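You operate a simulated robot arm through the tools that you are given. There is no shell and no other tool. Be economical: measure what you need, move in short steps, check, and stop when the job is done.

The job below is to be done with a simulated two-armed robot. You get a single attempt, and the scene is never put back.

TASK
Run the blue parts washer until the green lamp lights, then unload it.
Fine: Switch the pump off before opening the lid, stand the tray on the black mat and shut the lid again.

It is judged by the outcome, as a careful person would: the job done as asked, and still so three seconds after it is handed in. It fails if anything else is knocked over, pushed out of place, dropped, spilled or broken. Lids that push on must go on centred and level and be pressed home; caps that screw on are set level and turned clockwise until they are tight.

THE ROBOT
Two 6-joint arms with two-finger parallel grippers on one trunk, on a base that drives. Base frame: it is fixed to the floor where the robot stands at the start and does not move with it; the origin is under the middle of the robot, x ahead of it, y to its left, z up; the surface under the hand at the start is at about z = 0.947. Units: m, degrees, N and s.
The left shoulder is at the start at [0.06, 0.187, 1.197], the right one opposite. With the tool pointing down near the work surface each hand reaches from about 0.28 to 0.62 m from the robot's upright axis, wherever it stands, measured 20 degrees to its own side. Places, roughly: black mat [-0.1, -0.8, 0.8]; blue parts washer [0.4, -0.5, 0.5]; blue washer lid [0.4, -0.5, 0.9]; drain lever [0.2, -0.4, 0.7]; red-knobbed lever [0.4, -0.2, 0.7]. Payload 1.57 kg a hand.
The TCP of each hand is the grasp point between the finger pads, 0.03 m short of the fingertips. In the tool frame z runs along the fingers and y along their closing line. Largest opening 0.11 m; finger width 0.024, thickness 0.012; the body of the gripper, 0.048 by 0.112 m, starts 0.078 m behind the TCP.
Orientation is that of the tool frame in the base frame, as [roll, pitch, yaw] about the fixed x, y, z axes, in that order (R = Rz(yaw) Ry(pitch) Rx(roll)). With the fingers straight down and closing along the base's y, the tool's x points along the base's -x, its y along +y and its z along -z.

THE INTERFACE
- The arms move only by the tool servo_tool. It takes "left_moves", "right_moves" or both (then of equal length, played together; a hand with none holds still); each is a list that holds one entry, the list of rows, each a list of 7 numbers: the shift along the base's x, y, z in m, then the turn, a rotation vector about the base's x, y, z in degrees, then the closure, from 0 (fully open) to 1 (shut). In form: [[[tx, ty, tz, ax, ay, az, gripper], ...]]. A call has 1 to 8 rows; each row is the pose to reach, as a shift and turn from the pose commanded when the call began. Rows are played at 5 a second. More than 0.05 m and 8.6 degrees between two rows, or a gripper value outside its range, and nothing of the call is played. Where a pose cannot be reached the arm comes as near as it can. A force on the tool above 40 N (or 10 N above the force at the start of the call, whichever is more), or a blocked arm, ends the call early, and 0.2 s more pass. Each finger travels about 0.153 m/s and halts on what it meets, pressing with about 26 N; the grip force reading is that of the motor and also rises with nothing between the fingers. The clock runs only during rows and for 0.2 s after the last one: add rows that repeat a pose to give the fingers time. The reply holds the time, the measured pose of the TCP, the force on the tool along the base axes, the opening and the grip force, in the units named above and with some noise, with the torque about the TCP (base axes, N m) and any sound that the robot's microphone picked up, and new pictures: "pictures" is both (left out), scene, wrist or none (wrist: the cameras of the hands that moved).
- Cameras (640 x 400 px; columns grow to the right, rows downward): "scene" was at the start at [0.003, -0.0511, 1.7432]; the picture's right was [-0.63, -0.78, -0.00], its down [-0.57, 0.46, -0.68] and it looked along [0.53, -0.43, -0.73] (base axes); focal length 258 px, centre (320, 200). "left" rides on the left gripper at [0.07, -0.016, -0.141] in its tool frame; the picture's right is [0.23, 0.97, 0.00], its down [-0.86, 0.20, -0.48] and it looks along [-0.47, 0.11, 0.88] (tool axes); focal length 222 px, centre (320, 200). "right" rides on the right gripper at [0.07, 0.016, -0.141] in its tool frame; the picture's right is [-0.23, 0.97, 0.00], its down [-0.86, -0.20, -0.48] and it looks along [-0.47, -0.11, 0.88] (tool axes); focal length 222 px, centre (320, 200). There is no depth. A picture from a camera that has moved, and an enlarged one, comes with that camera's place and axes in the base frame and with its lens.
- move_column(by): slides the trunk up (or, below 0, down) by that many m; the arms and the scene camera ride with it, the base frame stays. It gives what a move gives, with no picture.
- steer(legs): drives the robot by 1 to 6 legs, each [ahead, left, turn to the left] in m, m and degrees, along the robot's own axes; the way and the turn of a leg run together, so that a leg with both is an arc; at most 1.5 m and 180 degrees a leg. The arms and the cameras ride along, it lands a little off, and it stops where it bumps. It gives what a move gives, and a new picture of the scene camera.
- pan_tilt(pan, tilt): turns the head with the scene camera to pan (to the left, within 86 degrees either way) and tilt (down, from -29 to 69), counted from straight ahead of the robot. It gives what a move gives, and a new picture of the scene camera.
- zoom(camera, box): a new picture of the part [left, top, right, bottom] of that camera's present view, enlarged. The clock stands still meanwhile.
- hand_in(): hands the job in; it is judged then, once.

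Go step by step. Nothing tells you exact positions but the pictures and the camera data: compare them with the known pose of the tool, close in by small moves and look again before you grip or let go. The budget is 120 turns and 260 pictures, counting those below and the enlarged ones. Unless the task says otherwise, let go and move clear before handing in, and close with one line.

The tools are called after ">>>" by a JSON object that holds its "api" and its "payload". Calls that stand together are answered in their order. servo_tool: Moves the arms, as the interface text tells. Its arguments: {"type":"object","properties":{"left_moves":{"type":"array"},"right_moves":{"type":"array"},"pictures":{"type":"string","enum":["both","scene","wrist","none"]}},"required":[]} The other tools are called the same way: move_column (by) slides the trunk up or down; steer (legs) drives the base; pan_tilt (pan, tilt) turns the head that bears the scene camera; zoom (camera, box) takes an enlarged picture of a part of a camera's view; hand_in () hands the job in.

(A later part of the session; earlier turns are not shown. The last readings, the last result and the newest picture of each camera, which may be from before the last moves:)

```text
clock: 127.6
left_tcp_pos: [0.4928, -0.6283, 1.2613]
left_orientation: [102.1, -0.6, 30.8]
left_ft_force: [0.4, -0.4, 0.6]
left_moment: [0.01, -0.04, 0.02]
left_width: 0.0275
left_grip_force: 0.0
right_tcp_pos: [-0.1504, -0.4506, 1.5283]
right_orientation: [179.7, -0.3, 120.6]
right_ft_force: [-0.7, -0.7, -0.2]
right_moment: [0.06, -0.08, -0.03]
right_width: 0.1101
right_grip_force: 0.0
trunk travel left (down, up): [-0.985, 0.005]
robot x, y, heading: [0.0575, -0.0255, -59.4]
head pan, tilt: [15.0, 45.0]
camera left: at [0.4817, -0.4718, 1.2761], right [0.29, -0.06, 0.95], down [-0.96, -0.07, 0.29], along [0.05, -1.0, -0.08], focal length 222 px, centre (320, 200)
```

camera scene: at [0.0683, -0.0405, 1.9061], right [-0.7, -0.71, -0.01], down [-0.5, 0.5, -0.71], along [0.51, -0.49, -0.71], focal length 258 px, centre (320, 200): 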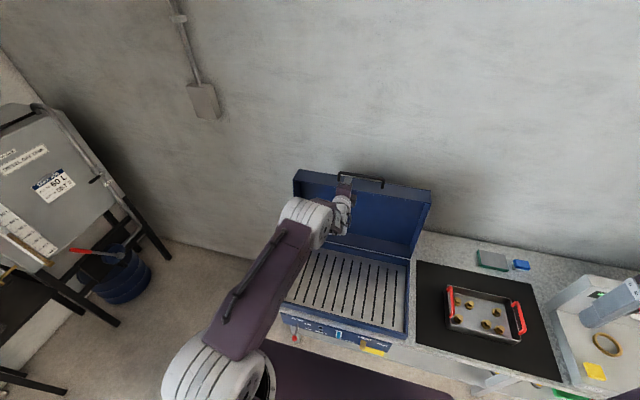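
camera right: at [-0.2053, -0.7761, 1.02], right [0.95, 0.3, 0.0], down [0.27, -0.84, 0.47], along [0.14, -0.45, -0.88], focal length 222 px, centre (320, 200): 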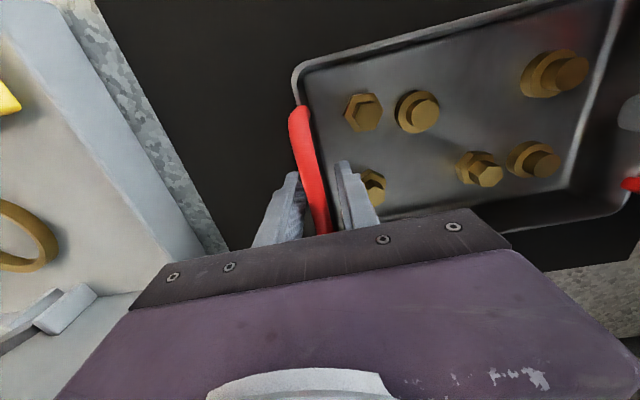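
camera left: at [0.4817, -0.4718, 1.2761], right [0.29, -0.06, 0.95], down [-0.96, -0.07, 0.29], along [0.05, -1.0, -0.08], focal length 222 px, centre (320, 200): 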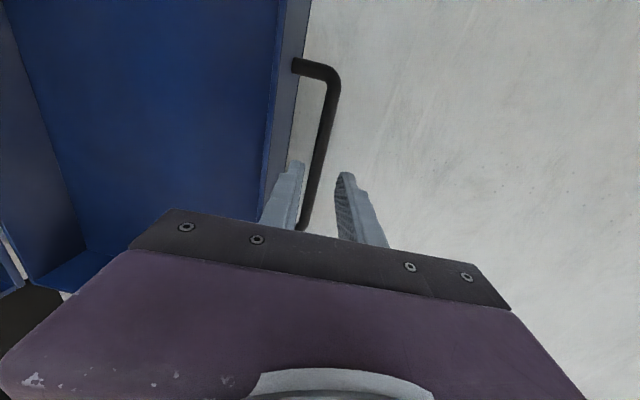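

>>> {"api": "servo_tool", "payload": {"left_moves": [[[0.0075, -0.0135, -0.0035, 0, 0, 0, 0.75], [0.015, -0.027, -0.007, 0, 0, 0, 0.75], [0.0225, -0.0405, -0.0105, 0, 0, 0, 0.75], [0.03, -0.053, -0.014, 0, 0, 0, 0.75], [0.03, -0.053, -0.014, 0, 0, 0, 0.75]]], "pictures": "wrist"}}

>>> {"api": "zoom", "payload": {"camera": "left", "box": [220, 20, 420, 240]}}

```text
clock: 128.8
left_tcp_pos: [0.5261, -0.6781, 1.2474]
left_orientation: [102.1, -0.4, 30.6]
left_ft_force: [0.6, -0.3, -0.3]
left_moment: [0.01, -0.05, 0.01]
left_width: 0.0275
left_grip_force: 0.1
left hand out of reach, approached as far as the arm can: row 4, 5
right_tcp_pos: [-0.1434, -0.4483, 1.5283]
right_orientation: [-179.9, -0.2, 120.6]
right_ft_force: [0.9, -0.6, -0.2]
right_moment: [-0.02, -0.03, 0.03]
right_width: 0.1099
right_grip_force: 0.0
trunk travel left (down, up): [-0.985, 0.005]
robot x, y, heading: [0.0537, -0.0211, -59.4]
head pan, tilt: [15.0, 45.0]
camera left: at [0.5139, -0.5211, 1.2626], right [0.29, -0.06, 0.95], down [-0.95, -0.07, 0.29], along [0.05, -1.0, -0.08], focal length 222 px, centre (320, 200)
```

left: 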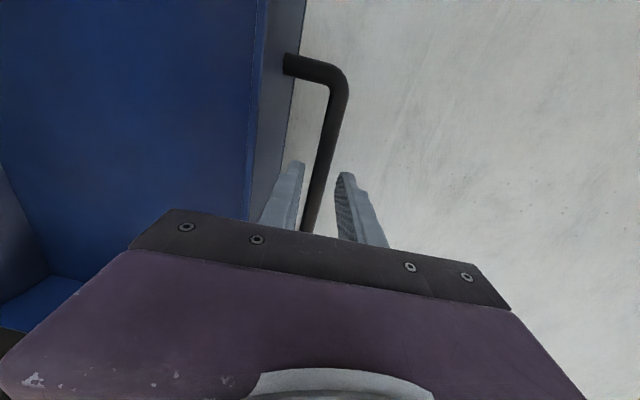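

```text
1.82 times, centred on (320, 130) of left
camera zoom: at [0.5139, -0.5211, 1.2626], right [0.29, -0.06, 0.95], down [-0.95, -0.07, 0.29], along [0.05, -1.0, -0.08], focal length 404 px, centre (320, 327)
```

zoom: 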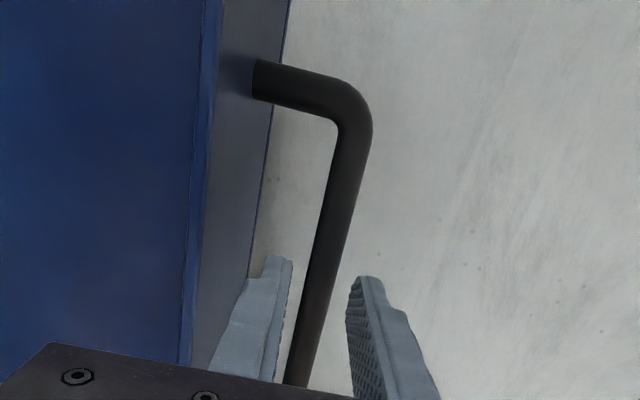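

Same view as when I let go: the bar is between the fingers. Close.

>>> {"api": "servo_tool", "payload": {"left_moves": [[[0, 0, 0, 0, 0, 0, 0.85], [0, 0, 0, 0, 0, 0, 0.95], [0, 0, 0, 0, 0, 0, 1.0], [0, 0, 0, 0, 0, 0, 1.0]]], "pictures": "wrist"}}

```text
clock: 129.8
left_tcp_pos: [0.5255, -0.6791, 1.2494]
left_orientation: [102.1, -0.4, 30.6]
left_ft_force: [0.3, 0.3, -0.2]
left_moment: [-0.03, 0.02, -0.03]
left_width: 0.0
left_grip_force: 21.2
right_tcp_pos: [-0.1436, -0.4485, 1.5284]
right_orientation: [-180.0, -0.3, 120.6]
right_ft_force: [-0.2, 0.3, 0.1]
right_moment: [0.01, -0.02, 0.02]
right_width: 0.1101
right_grip_force: 0.1
trunk travel left (down, up): [-0.985, 0.005]
robot x, y, heading: [0.0553, -0.0246, -59.4]
head pan, tilt: [15.0, 45.0]
camera left: at [0.5132, -0.5218, 1.263], right [0.29, -0.06, 0.95], down [-0.95, -0.07, 0.29], along [0.05, -1.0, -0.08], focal length 222 px, centre (320, 200)
```

left: 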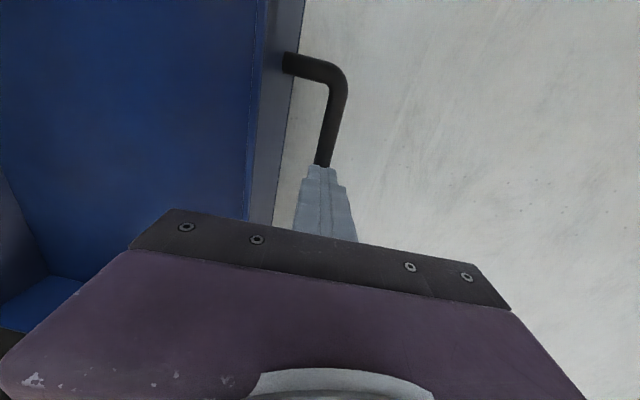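

The fingers closed on air: the lid leaned further back, so the bar is ~4 cm ahead of the pads along the same axis. Open, drop 7 mm and creep the base 0.04 m ahead.

>>> {"api": "servo_tool", "payload": {"left_moves": [[[0, 0, 0, 0, 0, 0, 0.75], [0, 0, -0.007, 0, 0, 0, 0.75], [0, 0, -0.007, 0, 0, 0, 0.72]]], "pictures": "none"}}

>>> {"api": "steer", "payload": {"legs": [[0.035, 0, 0]]}}

>>> {"api": "zoom", "payload": {"camera": "left", "box": [220, 20, 420, 240]}}

```text
clock: 130.6
left_tcp_pos: [0.5213, -0.677, 1.2425]
left_orientation: [102.0, -0.4, 30.8]
left_ft_force: [-0.1, 0.4, -0.3]
left_moment: [0.01, 0.0, 0.03]
left_width: 0.0307
left_grip_force: 0.1
left hand out of reach, approached as far as the arm can: row 2, 3
right_tcp_pos: [-0.1443, -0.448, 1.528]
right_orientation: [-180.0, -0.3, 120.6]
right_ft_force: [0.4, -0.4, -0.5]
right_moment: [-0.03, -0.02, -0.04]
right_width: 0.1103
right_grip_force: 0.2
trunk travel left (down, up): [-0.985, 0.005]
robot x, y, heading: [0.0545, -0.0224, -59.4]
head pan, tilt: [15.0, 45.0]
```

```text
clock: 131.4
left_tcp_pos: [0.5348, -0.6997, 1.2485]
left_orientation: [101.6, -0.3, 30.7]
left_ft_force: [-0.3, 0.1, 1.1]
left_moment: [0.03, 0.01, 0.02]
left_width: 0.0307
left_grip_force: 0.1
right_tcp_pos: [-0.1323, -0.4687, 1.5306]
right_orientation: [-180.0, 0.2, 120.6]
right_ft_force: [-0.1, 0.6, 1.0]
right_moment: [-0.09, -0.06, -0.01]
right_width: 0.1098
right_grip_force: 0.0
trunk travel left (down, up): [-0.985, 0.005]
robot x, y, heading: [0.0745, -0.0532, -59.2]
head pan, tilt: [15.0, 45.0]
camera scene: at [0.0949, -0.0487, 1.9061], right [-0.7, -0.72, 0.0], down [-0.5, 0.49, -0.71], along [0.51, -0.5, -0.7], focal length 258 px, centre (320, 200)
```

scene: 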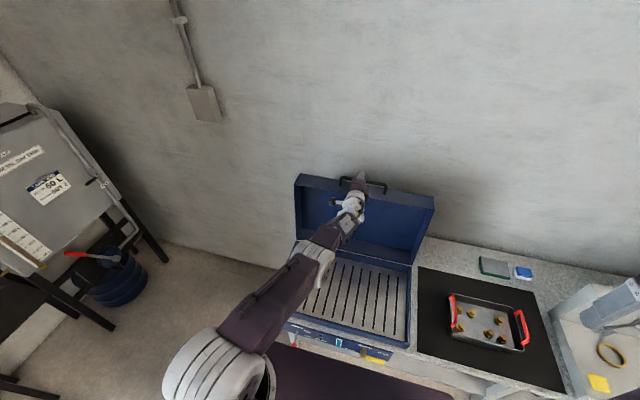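

```text
1.82 times, centred on (320, 130) of left
camera zoom: at [0.5221, -0.5432, 1.2627], right [0.29, -0.06, 0.96], down [-0.96, -0.07, 0.29], along [0.05, -1.0, -0.07], focal length 404 px, centre (320, 327)
```

zoom: 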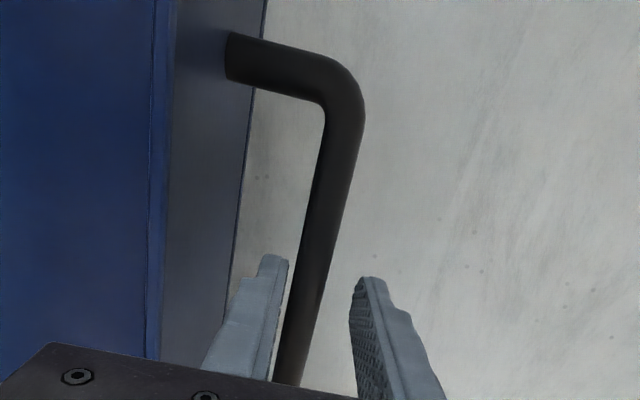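

Still ~3 cm short and the bar sits 6 mm low. Drop 12 mm and creep another 0.03 m.

>>> {"api": "servo_tool", "payload": {"left_moves": [[[-0.002, 0.003, -0.006, 0, 0, 0, 0.72], [-0.002, 0.003, -0.012, 0, 0, 0, 0.72], [-0.002, 0.003, -0.012, 0, 0, 0, 0.72]]], "pictures": "none"}}

>>> {"api": "steer", "payload": {"legs": [[0.03, 0, 0]]}}

>>> {"api": "zoom", "payload": {"camera": "left", "box": [220, 20, 420, 240]}}

```text
clock: 132.2
left_tcp_pos: [0.5341, -0.702, 1.2334]
left_orientation: [101.9, -0.4, 30.6]
left_ft_force: [-1.0, -0.1, 0.3]
left_moment: [0.02, -0.04, -0.01]
left_width: 0.0306
left_grip_force: 0.0
right_tcp_pos: [-0.1278, -0.4756, 1.5293]
right_orientation: [-180.0, -0.1, 120.6]
right_ft_force: [-1.0, -0.1, 0.8]
right_moment: [-0.02, 0.0, 0.04]
right_width: 0.1099
right_grip_force: 0.1
trunk travel left (down, up): [-0.985, 0.005]
robot x, y, heading: [0.0747, -0.0575, -59.4]
head pan, tilt: [15.0, 45.0]
```

```text
clock: 133.1
left_tcp_pos: [0.5475, -0.7243, 1.2368]
left_orientation: [101.5, -0.4, 30.7]
left_ft_force: [-0.2, 1.3, 0.3]
left_moment: [0.04, 0.02, 0.0]
left_width: 0.0309
left_grip_force: 0.0
right_tcp_pos: [-0.1177, -0.4958, 1.5301]
right_orientation: [-180.0, 0.1, 120.6]
right_ft_force: [0.1, 0.3, 0.3]
right_moment: [-0.07, -0.05, -0.02]
right_width: 0.11
right_grip_force: 0.0
trunk travel left (down, up): [-0.985, 0.005]
robot x, y, heading: [0.0915, -0.0781, -59.4]
head pan, tilt: [15.0, 45.0]
camera scene: at [0.1112, -0.0763, 1.9061], right [-0.7, -0.72, 0.0], down [-0.5, 0.49, -0.71], along [0.51, -0.5, -0.7], focal length 258 px, centre (320, 200)
```

scene: 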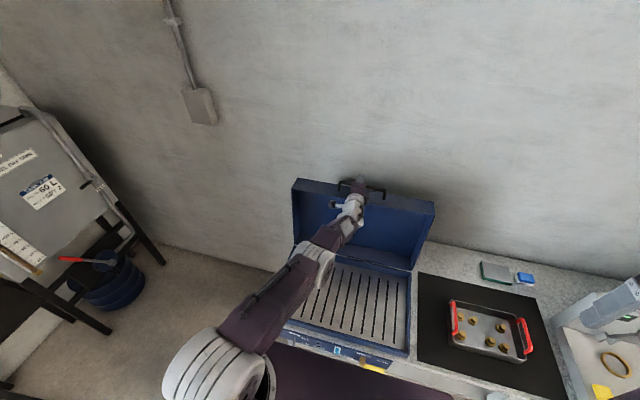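

```text
1.82 times, centred on (320, 130) of left
camera zoom: at [0.5351, -0.5672, 1.2505], right [0.29, -0.06, 0.95], down [-0.96, -0.07, 0.29], along [0.05, -1.0, -0.07], focal length 404 px, centre (320, 327)
```

zoom: 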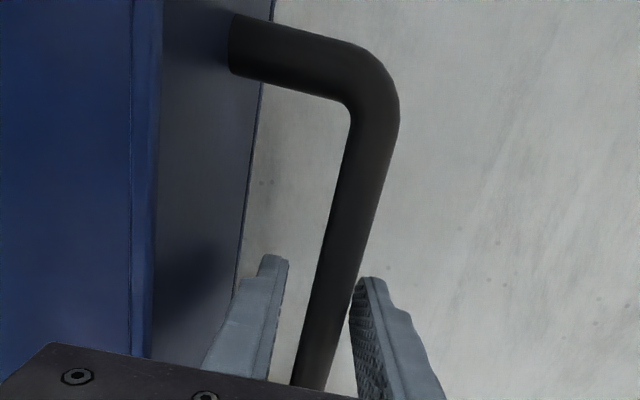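

Bar size now matches the earlier good grip. Close.

>>> {"api": "servo_tool", "payload": {"left_moves": [[[0, 0, 0, 0, 0, 0, 0.85], [0, 0, 0, 0, 0, 0, 0.95], [0, 0, 0, 0, 0, 0, 1.0], [0, 0, 0, 0, 0, 0, 1.0]]], "pictures": "wrist"}}

```text
clock: 134.1
left_tcp_pos: [0.5496, -0.7289, 1.2337]
left_orientation: [101.8, -0.4, 30.7]
left_ft_force: [2.6, -2.5, 14.8]
left_moment: [0.4, 0.0, 0.34]
left_width: 0.0138
left_grip_force: 30.0
right_tcp_pos: [-0.113, -0.5006, 1.5303]
right_orientation: [180.0, -0.2, 120.6]
right_ft_force: [-0.3, -0.7, 0.1]
right_moment: [-0.03, -0.03, 0.0]
right_width: 0.11
right_grip_force: 0.1
trunk travel left (down, up): [-0.985, 0.005]
robot x, y, heading: [0.0876, -0.0812, -59.5]
head pan, tilt: [15.0, 45.0]
camera left: at [0.5378, -0.5721, 1.249], right [0.29, -0.06, 0.95], down [-0.96, -0.07, 0.29], along [0.05, -1.0, -0.08], focal length 222 px, centre (320, 200)
```

left: 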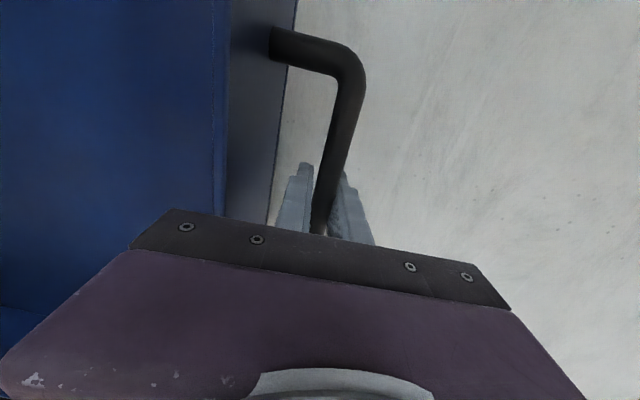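

Gripped (13.8 mm). Now begin closing: pull the lid forward along the arc with the arm a few centimetres first.

>>> {"api": "servo_tool", "payload": {"left_moves": [[[-0.0038, 0.0065, 0.0035, 0, 0, 0, 1], [-0.0076, 0.0129, 0.006, 0, 0, 0, 1], [-0.0114, 0.0194, 0.0078, 0, 0, 0, 1], [-0.0152, 0.0259, 0.0095, 0, 0, 0, 1]]], "pictures": "none"}}

```text
clock: 135.1
left_tcp_pos: [0.5347, -0.7044, 1.2405]
left_orientation: [102.2, -0.4, 30.7]
left_ft_force: [1.4, -3.0, 3.4]
left_moment: [0.11, -0.16, 0.49]
left_width: 0.0137
left_grip_force: 29.8
right_tcp_pos: [-0.1124, -0.5041, 1.5282]
right_orientation: [-180.0, -0.3, 120.6]
right_ft_force: [0.0, -0.1, 0.4]
right_moment: [-0.01, 0.02, 0.0]
right_width: 0.1105
right_grip_force: 0.0
trunk travel left (down, up): [-0.985, 0.005]
robot x, y, heading: [0.0895, -0.0789, -59.3]
head pan, tilt: [15.0, 45.0]
```

Forces are low. Continue to near the top of the arc by arm, then drive back 0.11 m across the flat top.

>>> {"api": "servo_tool", "payload": {"left_moves": [[[-0.0046, 0.0078, 0.0022, 0, 0, 0, 1], [-0.0091, 0.0155, 0.0042, 0, 0, 0, 1], [-0.0137, 0.0233, 0.006, 0, 0, 0, 1], [-0.0182, 0.0311, 0.0075, 0, 0, 0, 1]]], "pictures": "none"}}

>>> {"api": "steer", "payload": {"legs": [[-0.05, 0, 0]]}}

```text
clock: 136.1
left_tcp_pos: [0.5186, -0.6759, 1.2428]
left_orientation: [102.6, -0.5, 30.7]
left_ft_force: [-0.1, -1.7, -17.4]
left_moment: [-0.24, -0.3, 0.13]
left_width: 0.0135
left_grip_force: 30.0
right_tcp_pos: [-0.1109, -0.5064, 1.5283]
right_orientation: [-180.0, -0.4, 120.6]
right_ft_force: [0.3, 0.8, -0.4]
right_moment: [0.02, 0.03, -0.02]
right_width: 0.11
right_grip_force: 0.1
trunk travel left (down, up): [-0.985, 0.005]
robot x, y, heading: [0.0876, -0.0788, -59.5]
head pan, tilt: [15.0, 45.0]
```

```text
clock: 137.2
left_tcp_pos: [0.4892, -0.6275, 1.2433]
left_orientation: [102.8, -0.4, 30.6]
left_ft_force: [1.3, -2.0, -1.3]
left_moment: [-0.05, -0.05, -0.14]
left_width: 0.0135
left_grip_force: 29.6
right_tcp_pos: [-0.1391, -0.4585, 1.5287]
right_orientation: [180.0, -0.4, 120.5]
right_ft_force: [0.3, -0.3, 0.3]
right_moment: [-0.02, 0.0, -0.02]
right_width: 0.1097
right_grip_force: 0.1
trunk travel left (down, up): [-0.985, 0.005]
robot x, y, heading: [0.0567, -0.0347, -59.6]
head pan, tilt: [15.0, 45.0]
stopped in leg 1: the force on the tool passed its limit at 47 N (the readings are from after the stop); the commanded pose is now the measured one
camera scene: at [0.0905, -0.0415, 1.9059], right [-0.7, -0.71, 0.0], down [-0.51, 0.49, -0.71], along [0.51, -0.49, -0.71], focal length 258 px, centre (320, 200)
```

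scene: 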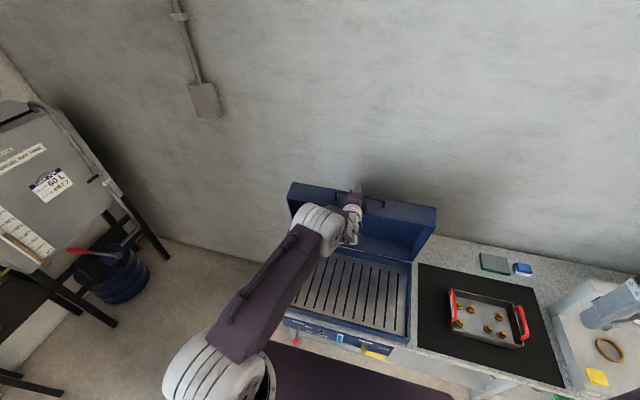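

At the top of the arc with little force. Drive back another 0.035 m, adjusting height between.

>>> {"api": "steer", "payload": {"legs": [[-0.035, 0, 0]]}}

>>> {"api": "servo_tool", "payload": {"left_moves": [[[0, 0, -0.002, 0, 0, 0, 1], [0, 0, -0.004, 0, 0, 0, 1]]], "pictures": "none"}}

>>> {"api": "steer", "payload": {"legs": [[-0.03, 0, 0]]}}

```text
clock: 138.1
left_tcp_pos: [0.478, -0.6034, 1.2405]
left_orientation: [103.1, -0.4, 30.7]
left_ft_force: [3.5, -5.5, -11.4]
left_moment: [-0.33, -0.11, -0.29]
left_width: 0.0138
left_grip_force: 30.3
right_tcp_pos: [-0.151, -0.4363, 1.5262]
right_orientation: [180.0, -0.7, 120.6]
right_ft_force: [0.6, -0.6, -0.5]
right_moment: [0.03, 0.0, 0.0]
right_width: 0.1097
right_grip_force: 0.0
trunk travel left (down, up): [-0.985, 0.005]
robot x, y, heading: [0.0428, -0.0061, -59.2]
head pan, tilt: [15.0, 45.0]
camera scene: at [0.0791, -0.0216, 1.9061], right [-0.7, -0.72, 0.0], down [-0.51, 0.5, -0.7], along [0.5, -0.49, -0.71], focal length 258 px, centre (320, 200)
```

scene: 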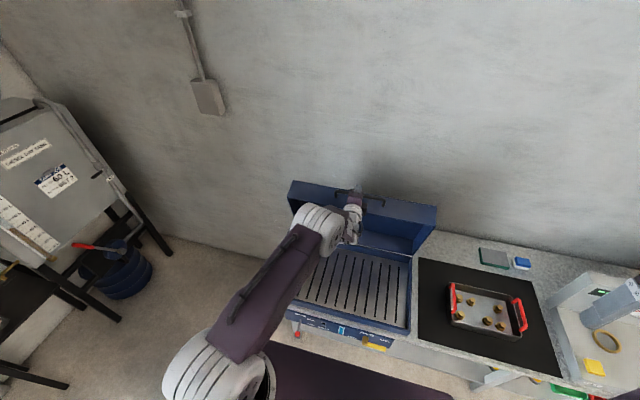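

```text
clock: 138.7
left_tcp_pos: [0.4733, -0.5999, 1.2384]
left_orientation: [102.7, -0.5, 30.7]
left_ft_force: [3.3, -3.7, -10.1]
left_moment: [-0.2, -0.05, -0.44]
left_width: 0.0136
left_grip_force: 29.9
right_tcp_pos: [-0.1534, -0.431, 1.5281]
right_orientation: [-179.9, -0.4, 120.6]
right_ft_force: [0.2, -0.6, 0.1]
right_moment: [-0.03, -0.01, 0.01]
right_width: 0.1101
right_grip_force: 0.0
trunk travel left (down, up): [-0.985, 0.005]
robot x, y, heading: [0.0449, -0.0061, -59.3]
head pan, tilt: [15.0, 45.0]
```

```text
clock: 139.7
left_tcp_pos: [0.4554, -0.5677, 1.2326]
left_orientation: [103.9, -0.4, 30.6]
left_ft_force: [-0.8, -0.7, -0.6]
left_moment: [-0.05, 0.07, -0.09]
left_width: 0.0136
left_grip_force: 30.5
right_tcp_pos: [-0.172, -0.4013, 1.5273]
right_orientation: [-180.0, -0.4, 120.6]
right_ft_force: [0.2, -0.4, 1.2]
right_moment: [-0.02, -0.02, 0.0]
right_width: 0.1101
right_grip_force: 0.2
trunk travel left (down, up): [-0.985, 0.005]
robot x, y, heading: [0.0271, 0.0223, -59.4]
head pan, tilt: [15.0, 45.0]
stopped in leg 1: the force on the tool passed its limit at 46 N (the readings are from after the stop); the commanded pose is now the measured one
camera scene: at [0.0567, 0.0154, 1.9061], right [-0.7, -0.72, 0.0], down [-0.51, 0.49, -0.71], along [0.51, -0.49, -0.71], focal length 258 px, centre (320, 200)
```

scene: 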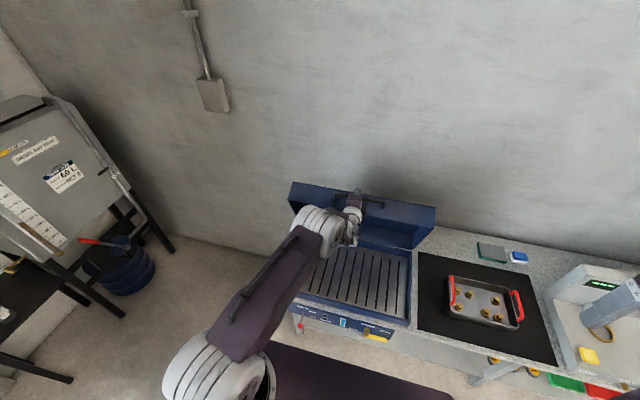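

The robot is back at its lift position with the lid still gripped. Now lower the lid along the refitted arc (hinge ≈ fwd 0.803, z 0.845).

>>> {"api": "servo_tool", "payload": {"left_moves": [[[-0.0083, 0.0142, -0.004, 1.4, 0.8, 0, 1], [-0.0166, 0.0283, -0.0089, 2.8, 1.65, 0, 1], [-0.0248, 0.0424, -0.0145, 4.1, 2.4, 0, 1], [-0.033, 0.0564, -0.0204, 5.5, 3.3, 0, 1], [-0.041, 0.07, -0.0274, 6.9, 4.1, 0, 1], [-0.0489, 0.0835, -0.0348, 8.3, 4.9, 0, 1]]], "pictures": "scene"}}

```text
clock: 140.4
left_tcp_pos: [0.4447, -0.551, 1.2249]
left_orientation: [106.0, -0.2, 30.8]
left_ft_force: [17.9, -27.1, -32.8]
left_moment: [-6.3, -3.32, -0.84]
left_width: 0.0133
left_grip_force: 29.8
right_tcp_pos: [-0.1643, -0.4137, 1.5235]
right_orientation: [-180.0, -0.9, 120.5]
right_ft_force: [-0.7, 0.4, -0.3]
right_moment: [0.01, 0.0, -0.02]
right_width: 0.1099
right_grip_force: 0.0
trunk travel left (down, up): [-0.985, 0.005]
robot x, y, heading: [0.0277, 0.0221, -59.2]
head pan, tilt: [15.0, 45.0]
stopped in row 3 (left hand): the force on the tool passed its limit at 46 N (the readings are from after the stop); the commanded pose is now the measured one
camera scene: at [0.067, 0.0002, 1.905], right [-0.7, -0.71, 0.0], down [-0.51, 0.5, -0.7], along [0.5, -0.49, -0.71], focal length 258 px, centre (320, 200)
```

scene: 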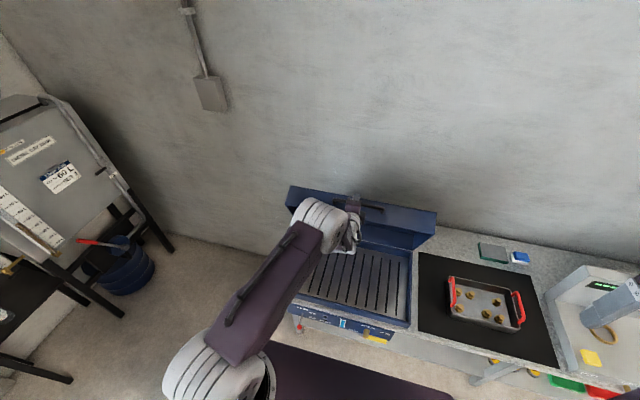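

The fingers reach too far past the bar and their tips wedge against the lid face. I must re-grip nearer the tips; first swing the lid back past vertical, where it stands by itself.

>>> {"api": "servo_tool", "payload": {"left_moves": [[[0.0076, -0.0129, 0.006, -1.8, -1, 0, 1], [0.0152, -0.0259, 0.01, -1.8, -1, 0, 1], [0.0227, -0.0388, 0.013, -1.8, -1, 0, 1], [0.0303, -0.0518, 0.0155, -1.8, -1, 0, 1], [0.0379, -0.0647, 0.017, -1.8, -1, 0, 1], [0.0445, -0.076, 0.018, -1.8, -1, 0, 1]]], "pictures": "none"}}

>>> {"api": "steer", "payload": {"legs": [[0.035, 0, 0]]}}

```text
clock: 141.8
left_tcp_pos: [0.4855, -0.6201, 1.2431]
left_orientation: [104.1, -0.3, 30.8]
left_ft_force: [0.0, 0.2, -28.0]
left_moment: [-0.06, -0.34, 0.17]
left_width: 0.0138
left_grip_force: 29.8
right_tcp_pos: [-0.1687, -0.4068, 1.528]
right_orientation: [-180.0, -0.5, 120.7]
right_ft_force: [-0.2, 0.8, 0.9]
right_moment: [0.04, -0.02, 0.05]
right_width: 0.1101
right_grip_force: 0.0
trunk travel left (down, up): [-0.985, 0.005]
robot x, y, heading: [0.0252, 0.0234, -59.2]
head pan, tilt: [15.0, 45.0]
```

```text
clock: 142.7
left_tcp_pos: [0.501, -0.6458, 1.2453]
left_orientation: [104.0, -0.3, 30.7]
left_ft_force: [-1.7, 1.9, -28.9]
left_moment: [0.02, -0.51, 0.57]
left_width: 0.014
left_grip_force: 30.2
right_tcp_pos: [-0.1537, -0.4309, 1.5289]
right_orientation: [-180.0, -0.3, 120.5]
right_ft_force: [-0.3, 0.4, -0.5]
right_moment: [-0.04, 0.01, -0.04]
right_width: 0.1097
right_grip_force: 0.1
trunk travel left (down, up): [-0.985, 0.005]
robot x, y, heading: [0.0457, -0.0042, -59.3]
head pan, tilt: [15.0, 45.0]
camera scene: at [0.0755, -0.0135, 1.9056], right [-0.7, -0.71, 0.0], down [-0.51, 0.49, -0.71], along [0.51, -0.49, -0.71], focal length 258 px, centre (320, 200)
```

scene: 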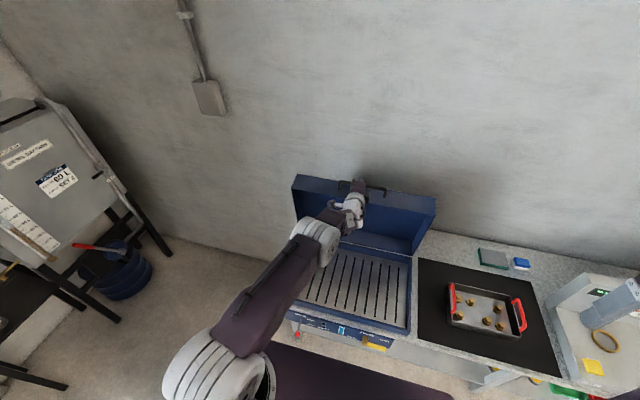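

>>> {"api": "servo_tool", "payload": {"left_moves": [[[0, 0, -0.002, 0, 0, 0, 1], [0, 0, -0.0045, 0, 0, 0, 1]]], "pictures": "none"}}

>>> {"api": "steer", "payload": {"legs": [[0.045, 0, 0]]}}

```text
clock: 143.3
left_tcp_pos: [0.5009, -0.6446, 1.2454]
left_orientation: [103.6, -0.2, 30.8]
left_ft_force: [4.1, -0.6, 13.9]
left_moment: [0.2, -0.17, -0.32]
left_width: 0.0137
left_grip_force: 30.3
right_tcp_pos: [-0.1543, -0.4297, 1.5288]
right_orientation: [180.0, -0.2, 120.5]
right_ft_force: [-0.4, -0.5, 0.1]
right_moment: [-0.03, 0.01, 0.03]
right_width: 0.1099
right_grip_force: 0.2
trunk travel left (down, up): [-0.985, 0.005]
robot x, y, heading: [0.0429, -0.009, -59.5]
head pan, tilt: [15.0, 45.0]
```

```text
clock: 144.2
left_tcp_pos: [0.5177, -0.6731, 1.2449]
left_orientation: [103.9, -0.3, 30.7]
left_ft_force: [1.3, 3.5, 10.1]
left_moment: [0.37, -0.22, 0.48]
left_width: 0.0138
left_grip_force: 30.4
right_tcp_pos: [-0.1376, -0.4579, 1.5302]
right_orientation: [-180.0, 0.2, 120.6]
right_ft_force: [0.5, 0.9, 0.1]
right_moment: [-0.09, -0.05, 0.02]
right_width: 0.11
right_grip_force: 0.1
trunk travel left (down, up): [-0.985, 0.005]
robot x, y, heading: [0.0688, -0.0452, -59.7]
head pan, tilt: [15.0, 45.0]
camera scene: at [0.09, -0.0386, 1.9058], right [-0.7, -0.71, 0.0], down [-0.5, 0.49, -0.71], along [0.51, -0.5, -0.7], focal length 258 px, centre (320, 200)
```

scene: 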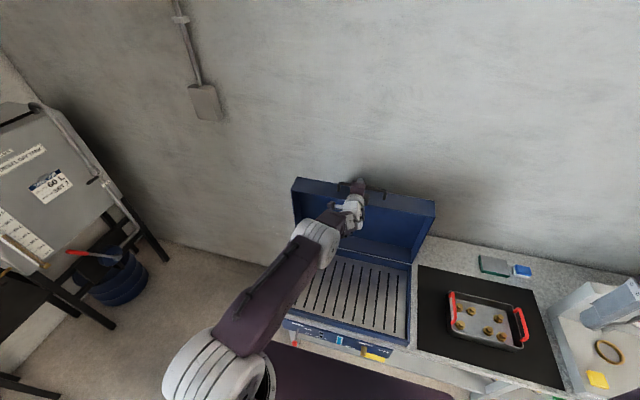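

Now just short of the rest side. Open so the lid leans to its stop, creep ahead, and re-grip nearer the fingertips.

>>> {"api": "servo_tool", "payload": {"left_moves": [[[0.005, -0.0085, -0.001, 0, 0, 0, 1], [0.01, -0.017, -0.002, 0, 0, 0, 1], [0.01, -0.017, -0.002, 0, 0, 0, 0.85], [0.01, -0.017, -0.002, 0, 0, 0, 0.72], [0.01, -0.017, -0.002, 0, 0, 0, 0.72], [0.01, -0.017, -0.002, 0, 0, 0, 0.72]]], "pictures": "wrist"}}

>>> {"api": "steer", "payload": {"legs": [[0.025, 0, 0]]}}

>>> {"api": "zoom", "payload": {"camera": "left", "box": [220, 20, 420, 240]}}

```text
clock: 145.6
left_tcp_pos: [0.5314, -0.6988, 1.2329]
left_orientation: [104.5, -0.3, 30.6]
left_ft_force: [-0.3, -1.4, 2.2]
left_moment: [-0.08, 0.01, -0.03]
left_width: 0.0291
left_grip_force: 0.1
right_tcp_pos: [-0.1322, -0.4701, 1.5288]
right_orientation: [-179.9, -0.4, 120.4]
right_ft_force: [0.5, -0.7, -0.1]
right_moment: [-0.02, 0.04, 0.04]
right_width: 0.1098
right_grip_force: 0.0
trunk travel left (down, up): [-0.985, 0.005]
robot x, y, heading: [0.0702, -0.0472, -59.3]
head pan, tilt: [15.0, 45.0]
camera left: at [0.5201, -0.5423, 1.2547], right [0.31, -0.1, 0.94], down [-0.95, -0.08, 0.31], along [0.05, -0.99, -0.12], focal length 222 px, centre (320, 200)
```

left: 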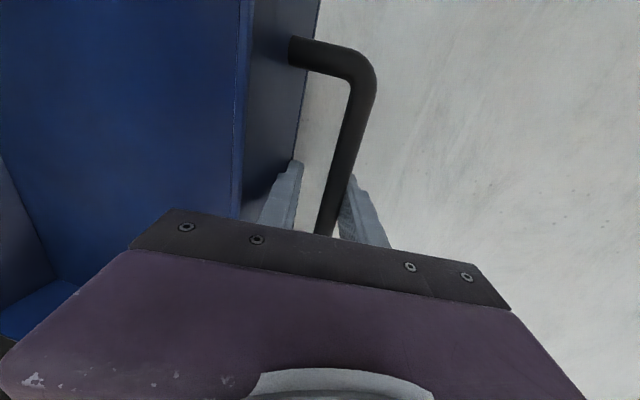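

```text
clock: 146.4
left_tcp_pos: [0.5424, -0.7149, 1.2392]
left_orientation: [104.1, -0.3, 30.6]
left_ft_force: [0.5, 1.4, 0.4]
left_moment: [0.0, 0.03, 0.02]
left_width: 0.0308
left_grip_force: 0.1
right_tcp_pos: [-0.1231, -0.4854, 1.5316]
right_orientation: [180.0, -0.1, 120.5]
right_ft_force: [-1.3, 1.1, -0.1]
right_moment: [-0.07, -0.02, -0.01]
right_width: 0.11
right_grip_force: 0.0
trunk travel left (down, up): [-0.985, 0.005]
robot x, y, heading: [0.0792, -0.0685, -59.1]
head pan, tilt: [15.0, 45.0]
camera scene: at [0.1052, -0.0664, 1.9061], right [-0.7, -0.71, 0.0], down [-0.5, 0.49, -0.71], along [0.51, -0.5, -0.7], focal length 258 px, centre (320, 200)
```

scene: 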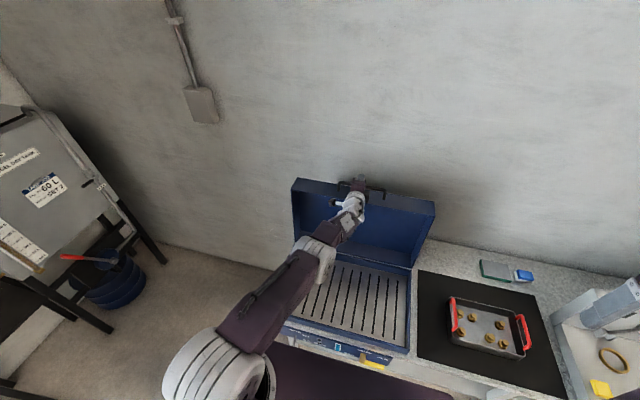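

```text
1.82 times, centred on (320, 130) of left
camera zoom: at [0.53, -0.5588, 1.2586], right [0.31, -0.09, 0.95], down [-0.95, -0.08, 0.3], along [0.05, -0.99, -0.11], focal length 404 px, centre (320, 327)
```

zoom: 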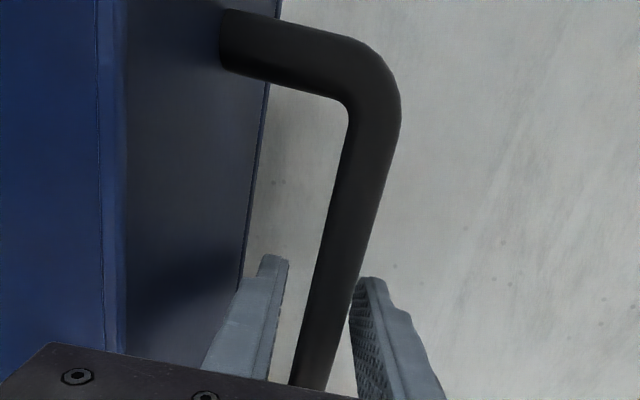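

Bar is again deep in the grip; retract 0.02 m along the finger axis so it sits near the tips, and check.

>>> {"api": "servo_tool", "payload": {"left_moves": [[[-0.005, 0.0085, 0.0024, 0, 0, 0, 0.74], [-0.0098, 0.0167, 0.0048, 0, 0, 0, 0.74], [-0.0098, 0.0167, 0.0048, 0, 0, 0, 0.74]]], "pictures": "none"}}

>>> {"api": "zoom", "payload": {"camera": "left", "box": [220, 20, 420, 240]}}

```text
clock: 147.2
left_tcp_pos: [0.5345, -0.7021, 1.2421]
left_orientation: [104.3, -0.3, 30.6]
left_ft_force: [-0.7, 0.3, 0.2]
left_moment: [0.0, 0.01, -0.01]
left_width: 0.0286
left_grip_force: 0.0
right_tcp_pos: [-0.1203, -0.4891, 1.5296]
right_orientation: [-179.9, -0.2, 120.5]
right_ft_force: [0.6, 0.0, -0.3]
right_moment: [-0.02, -0.01, 0.01]
right_width: 0.1101
right_grip_force: 0.0
trunk travel left (down, up): [-0.985, 0.005]
robot x, y, heading: [0.0848, -0.065, -59.4]
head pan, tilt: [15.0, 45.0]
```

```text
1.82 times, centred on (320, 130) of left
camera zoom: at [0.523, -0.5457, 1.2614], right [0.31, -0.09, 0.94], down [-0.95, -0.08, 0.31], along [0.05, -0.99, -0.11], focal length 404 px, centre (320, 327)
```

zoom: 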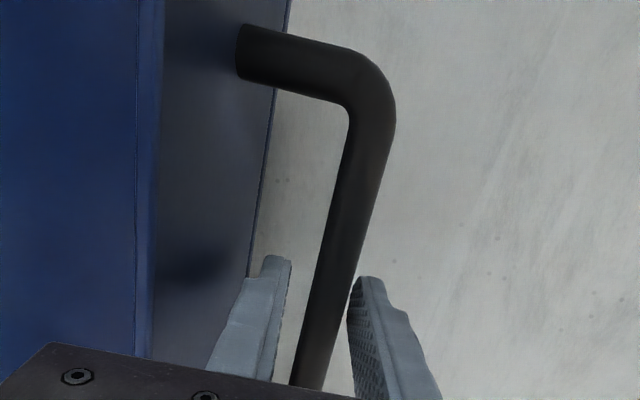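

Comparing sizes with the first good grip, I still need about 0.02 m more retraction.

>>> {"api": "servo_tool", "payload": {"left_moves": [[[-0.005, 0.0085, 0.0024, 0, 0, 0, 0.74], [-0.01, 0.017, 0.0048, 0, 0, 0, 0.74], [-0.0115, 0.0195, 0.0055, 0, 0, 0, 0.74], [-0.0115, 0.0195, 0.0055, 0, 0, 0, 0.74]]], "pictures": "none"}}

>>> {"api": "zoom", "payload": {"camera": "left", "box": [220, 20, 420, 240]}}

```text
clock: 148.2
left_tcp_pos: [0.5228, -0.6861, 1.2438]
left_orientation: [104.5, -0.5, 30.6]
left_ft_force: [-0.2, -1.0, -0.5]
left_moment: [0.04, 0.02, 0.0]
left_width: 0.0287
left_grip_force: 0.0
right_tcp_pos: [-0.1182, -0.4941, 1.5296]
right_orientation: [180.0, -0.4, 120.6]
right_ft_force: [0.6, 0.1, -0.3]
right_moment: [0.02, 0.0, -0.02]
right_width: 0.1103
right_grip_force: 0.0
trunk travel left (down, up): [-0.985, 0.005]
robot x, y, heading: [0.0788, -0.0708, -59.4]
head pan, tilt: [15.0, 45.0]
```

```text
1.82 times, centred on (320, 130) of left
camera zoom: at [0.5124, -0.5294, 1.2648], right [0.31, -0.1, 0.94], down [-0.95, -0.08, 0.31], along [0.05, -0.99, -0.12], focal length 404 px, centre (320, 327)
```

zoom: 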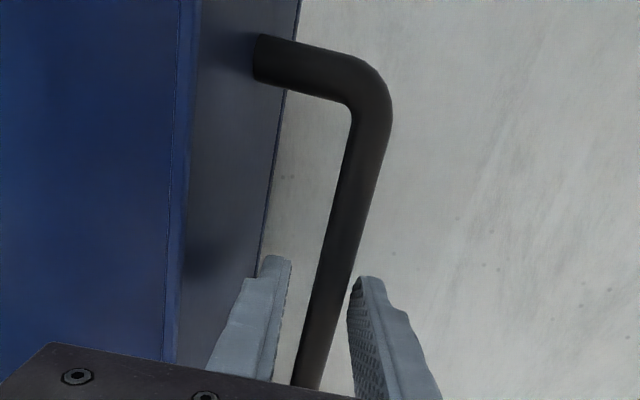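

Matches the first grip geometry. Close and begin pulling.

>>> {"api": "servo_tool", "payload": {"left_moves": [[[0, 0, 0.001, 0, 0, 0, 0.85], [0, 0, 0.001, 0, 0, 0, 0.95], [0, 0, 0.001, 0, 0, 0, 1.0], [0, 0, 0.001, 0, 0, 0, 1.0]]], "pictures": "none"}}

>>> {"api": "zoom", "payload": {"camera": "left", "box": [220, 20, 420, 240]}}

```text
clock: 149.2
left_tcp_pos: [0.5225, -0.6849, 1.2474]
left_orientation: [104.4, -0.4, 30.7]
left_ft_force: [-0.5, -0.4, 0.7]
left_moment: [0.03, -0.05, -0.26]
left_width: 0.0138
left_grip_force: 30.2
right_tcp_pos: [-0.1205, -0.4915, 1.5292]
right_orientation: [-179.9, -0.4, 120.5]
right_ft_force: [-0.4, -0.4, 0.0]
right_moment: [0.0, 0.05, 0.0]
right_width: 0.1099
right_grip_force: 0.1
trunk travel left (down, up): [-0.985, 0.005]
robot x, y, heading: [0.084, -0.069, -59.5]
head pan, tilt: [15.0, 45.0]
```

```text
1.82 times, centred on (320, 130) of left
camera zoom: at [0.512, -0.5283, 1.2666], right [0.31, -0.1, 0.94], down [-0.95, -0.08, 0.31], along [0.05, -0.99, -0.12], focal length 404 px, centre (320, 327)
```

zoom: 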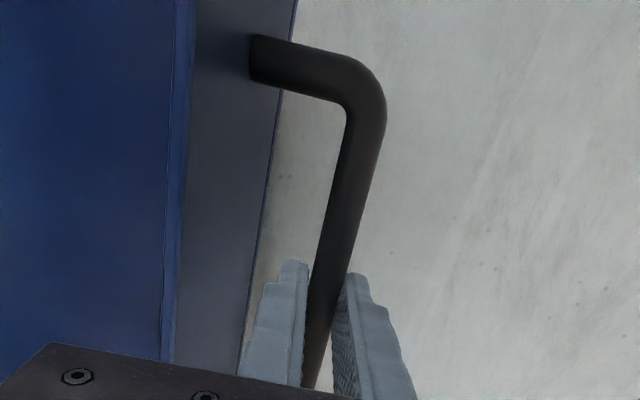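

Clean grip with zero load. Now drive back over the top in steps, matching the arc height.

>>> {"api": "servo_tool", "payload": {"left_moves": [[[0, 0, 0.001, 0, 0, 0, 1], [0, 0, 0.002, 0, 0, 0, 1]]], "pictures": "none"}}

>>> {"api": "steer", "payload": {"legs": [[-0.035, 0, 0]]}}

```text
clock: 149.8
left_tcp_pos: [0.5234, -0.6844, 1.2452]
left_orientation: [104.6, -0.5, 30.7]
left_ft_force: [-0.1, -1.1, -2.8]
left_moment: [0.12, -0.12, 0.12]
left_width: 0.0137
left_grip_force: 30.1
right_tcp_pos: [-0.1187, -0.4927, 1.5283]
right_orientation: [-180.0, -0.2, 120.5]
right_ft_force: [-1.0, 0.0, -0.1]
right_moment: [0.01, 0.01, 0.0]
right_width: 0.1102
right_grip_force: 0.1
trunk travel left (down, up): [-0.985, 0.005]
robot x, y, heading: [0.0794, -0.0684, -59.4]
head pan, tilt: [15.0, 45.0]
```

```text
clock: 150.6
left_tcp_pos: [0.5098, -0.6611, 1.2503]
left_orientation: [104.0, -0.3, 30.6]
left_ft_force: [2.8, -5.6, 14.6]
left_moment: [-0.24, -0.23, -0.74]
left_width: 0.0138
left_grip_force: 30.2
right_tcp_pos: [-0.1325, -0.4681, 1.5276]
right_orientation: [-180.0, -0.6, 120.5]
right_ft_force: [-0.2, -0.4, 0.4]
right_moment: [0.04, 0.03, 0.02]
right_width: 0.11
right_grip_force: 0.0
trunk travel left (down, up): [-0.985, 0.005]
robot x, y, heading: [0.0645, -0.0393, -59.5]
head pan, tilt: [15.0, 45.0]
camera scene: at [0.0971, -0.0527, 1.9063], right [-0.7, -0.71, 0.0], down [-0.51, 0.5, -0.7], along [0.5, -0.49, -0.71], focal length 258 px, centre (320, 200)
```

scene: 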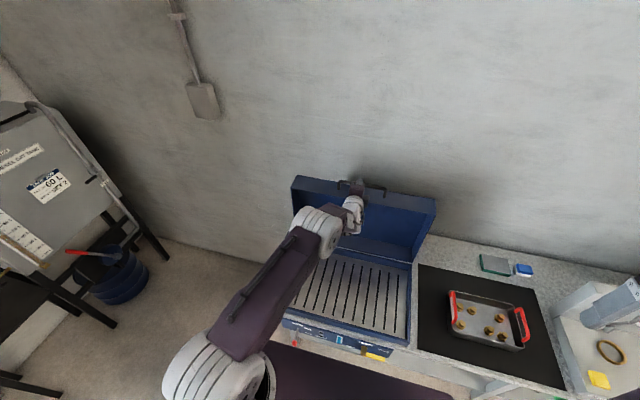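

>>> {"api": "servo_tool", "payload": {"left_moves": [[[0, 0, 0.0015, 0, 0, 0, 1], [0, 0, 0.003, 0, 0, 0, 1]]], "pictures": "none"}}

>>> {"api": "steer", "payload": {"legs": [[-0.045, 0, 0]]}}

>>> {"api": "servo_tool", "payload": {"left_moves": [[[0, 0, -0.001, 0, 0, 0, 1], [0, 0, -0.0015, 0, 0, 0, 1]]], "pictures": "none"}}

```text
clock: 151.2
left_tcp_pos: [0.5082, -0.6567, 1.2508]
left_orientation: [104.4, -0.5, 30.6]
left_ft_force: [-2.7, 3.6, -17.9]
left_moment: [0.4, 0.09, 0.04]
left_width: 0.0137
left_grip_force: 30.5
right_tcp_pos: [-0.1346, -0.4647, 1.5283]
right_orientation: [-180.0, -0.5, 120.4]
right_ft_force: [-0.6, -0.2, 0.7]
right_moment: [0.04, 0.03, 0.01]
right_width: 0.1099
right_grip_force: 0.0
trunk travel left (down, up): [-0.985, 0.005]
robot x, y, heading: [0.0617, -0.0396, -59.6]
head pan, tilt: [15.0, 45.0]
```

```text
clock: 152.4
left_tcp_pos: [0.4807, -0.6132, 1.2511]
left_orientation: [104.5, -0.3, 30.9]
left_ft_force: [-0.8, 2.0, 1.5]
left_moment: [0.16, -0.06, 0.18]
left_width: 0.0137
left_grip_force: 30.5
right_tcp_pos: [-0.1619, -0.4216, 1.5291]
right_orientation: [180.0, -0.4, 120.5]
right_ft_force: [-0.3, -0.9, 0.0]
right_moment: [0.01, 0.01, -0.01]
right_width: 0.11
right_grip_force: 0.0
trunk travel left (down, up): [-0.985, 0.005]
robot x, y, heading: [0.0389, 0.0008, -59.4]
head pan, tilt: [15.0, 45.0]
stopped in leg 1: the force on the tool passed its limit at 44 N (the readings are from after the stop); the commanded pose is now the measured one
camera scene: at [0.0684, -0.0038, 1.9059], right [-0.7, -0.72, 0.0], down [-0.51, 0.49, -0.71], along [0.51, -0.49, -0.71], focal length 258 px, centre (320, 200)
```

scene: 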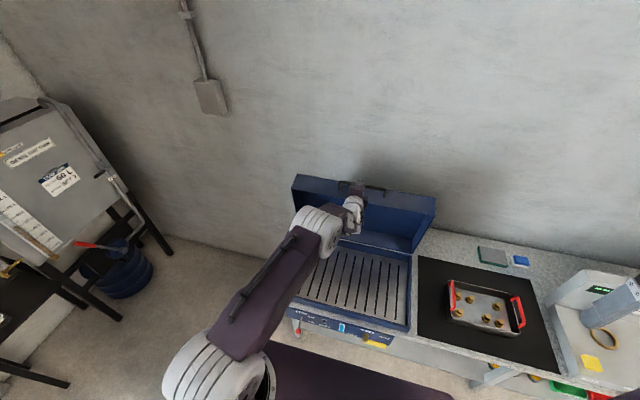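

```text
clock: 153.0
left_tcp_pos: [0.4815, -0.6145, 1.2511]
left_orientation: [104.3, -0.3, 30.6]
left_ft_force: [0.4, 1.6, 7.2]
left_moment: [-0.03, -0.11, -0.12]
left_width: 0.0137
left_grip_force: 30.3
right_tcp_pos: [-0.1598, -0.4211, 1.5292]
right_orientation: [-179.9, -0.3, 120.5]
right_ft_force: [-0.5, -0.8, 0.5]
right_moment: [0.0, 0.01, 0.0]
right_width: 0.11
right_grip_force: 0.0
trunk travel left (down, up): [-0.985, 0.005]
robot x, y, heading: [0.0412, 0.0008, -59.3]
head pan, tilt: [15.0, 45.0]
```

>>> {"api": "steer", "payload": {"legs": [[-0.03, 0, 0]]}}

```text
clock: 153.8
left_tcp_pos: [0.4693, -0.593, 1.2502]
left_orientation: [104.2, -0.3, 30.7]
left_ft_force: [3.2, -2.5, 6.2]
left_moment: [-0.22, -0.22, -0.41]
left_width: 0.0139
left_grip_force: 30.7
right_tcp_pos: [-0.1717, -0.4008, 1.5279]
right_orientation: [179.9, -0.6, 120.5]
right_ft_force: [-0.3, -1.2, -0.9]
right_moment: [0.07, 0.05, 0.0]
right_width: 0.1094
right_grip_force: 0.0
trunk travel left (down, up): [-0.985, 0.005]
robot x, y, heading: [0.0282, 0.0262, -59.3]
head pan, tilt: [15.0, 45.0]
camera scene: at [0.058, 0.0144, 1.9062], right [-0.7, -0.72, 0.0], down [-0.51, 0.5, -0.7], along [0.5, -0.49, -0.71], focal length 258 px, centre (320, 200)
```

scene: 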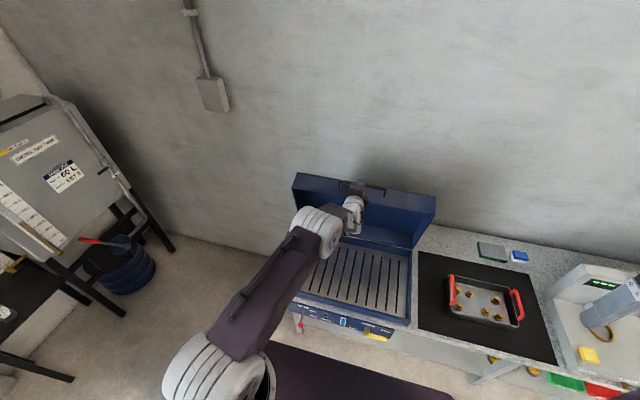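

Position data now fit a hinge at fwd 0.7985, z 0.865, R 0.386. Lower the lid along that arc, first 20°.

>>> {"api": "servo_tool", "payload": {"left_moves": [[[-0.0084, 0.0144, -0.0005, 1.1, 0.7, 0, 1], [-0.0168, 0.0287, -0.0035, 2.3, 1.3, 0, 1], [-0.025, 0.0427, -0.007, 3.4, 2.0, 0, 1], [-0.0332, 0.0567, -0.011, 4.5, 2.7, 0, 1], [-0.0412, 0.0704, -0.0162, 5.7, 3.3, 0, 1], [-0.0492, 0.0841, -0.0215, 6.8, 4.0, 0, 1], [-0.0647, 0.1106, -0.0345, 9.1, 5.3, 0, 1]]], "pictures": "scene"}}

```text
clock: 155.4
left_tcp_pos: [0.4048, -0.4809, 1.2163]
left_orientation: [114.7, -0.4, 30.6]
left_ft_force: [2.9, -6.7, -12.4]
left_moment: [-0.07, 0.13, -0.22]
left_width: 0.0139
left_grip_force: 30.1
right_tcp_pos: [-0.1732, -0.4004, 1.5287]
right_orientation: [180.0, -0.5, 120.6]
right_ft_force: [-0.2, 0.0, 0.2]
right_moment: [-0.01, 0.03, 0.0]
right_width: 0.11
right_grip_force: 0.1
trunk travel left (down, up): [-0.985, 0.005]
robot x, y, heading: [0.0202, 0.0287, -59.5]
head pan, tilt: [15.0, 45.0]
camera scene: at [0.0564, 0.0158, 1.9059], right [-0.7, -0.72, 0.0], down [-0.51, 0.5, -0.7], along [0.5, -0.49, -0.71], focal length 258 px, centre (320, 200)
```

scene: 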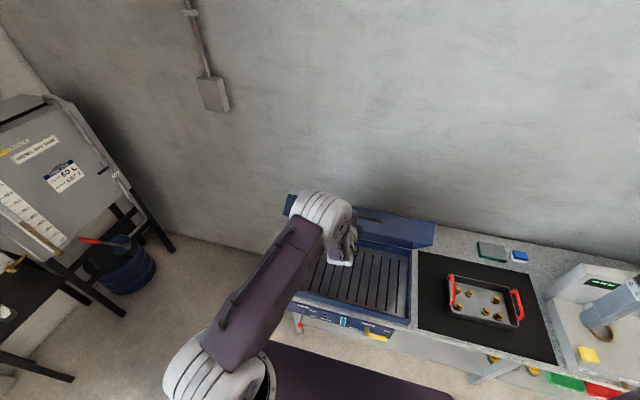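

Arc fits well. Continue down.

>>> {"api": "servo_tool", "payload": {"left_moves": [[[-0.0148, 0.0253, -0.0156, 2.27, 1.33, 0, 1], [-0.0289, 0.0494, -0.0338, 4.5, 2.7, 0, 1], [-0.042, 0.0718, -0.0543, 6.8, 4.0, 0, 1], [-0.0542, 0.0927, -0.0772, 9.1, 5.3, 0, 1], [-0.0653, 0.1117, -0.102, 11.4, 6.6, 0, 1], [-0.0753, 0.1288, -0.1286, 13.6, 8.0, 0, 1], [-0.084, 0.1436, -0.157, 15.9, 9.3, 0, 1]]], "pictures": "scene"}}

```text
clock: 157.0
left_tcp_pos: [0.3187, -0.3344, 1.0597]
left_orientation: [133.1, -0.5, 30.5]
left_ft_force: [-0.1, -1.9, 0.3]
left_moment: [-0.39, 0.38, 0.11]
left_width: 0.0136
left_grip_force: 30.5
right_tcp_pos: [-0.1755, -0.3969, 1.5294]
right_orientation: [-180.0, -0.2, 120.6]
right_ft_force: [-0.4, -0.5, -0.2]
right_moment: [0.0, 0.0, 0.01]
right_width: 0.11
right_grip_force: 0.2
trunk travel left (down, up): [-0.985, 0.005]
robot x, y, heading: [0.0249, 0.028, -59.3]
head pan, tilt: [15.0, 45.0]
camera scene: at [0.0535, 0.0207, 1.906], right [-0.7, -0.72, 0.0], down [-0.51, 0.49, -0.71], along [0.51, -0.49, -0.71], focal length 258 px, centre (320, 200)
```

scene: 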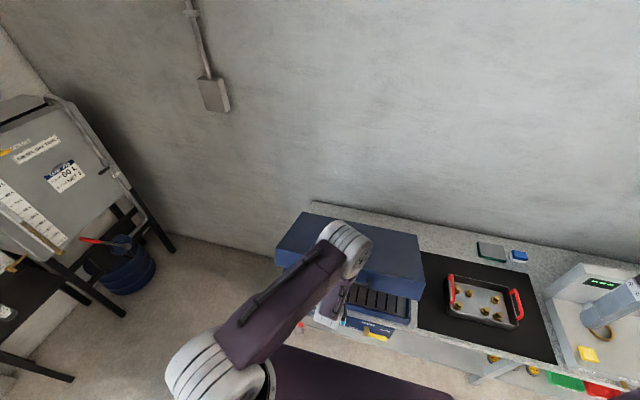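

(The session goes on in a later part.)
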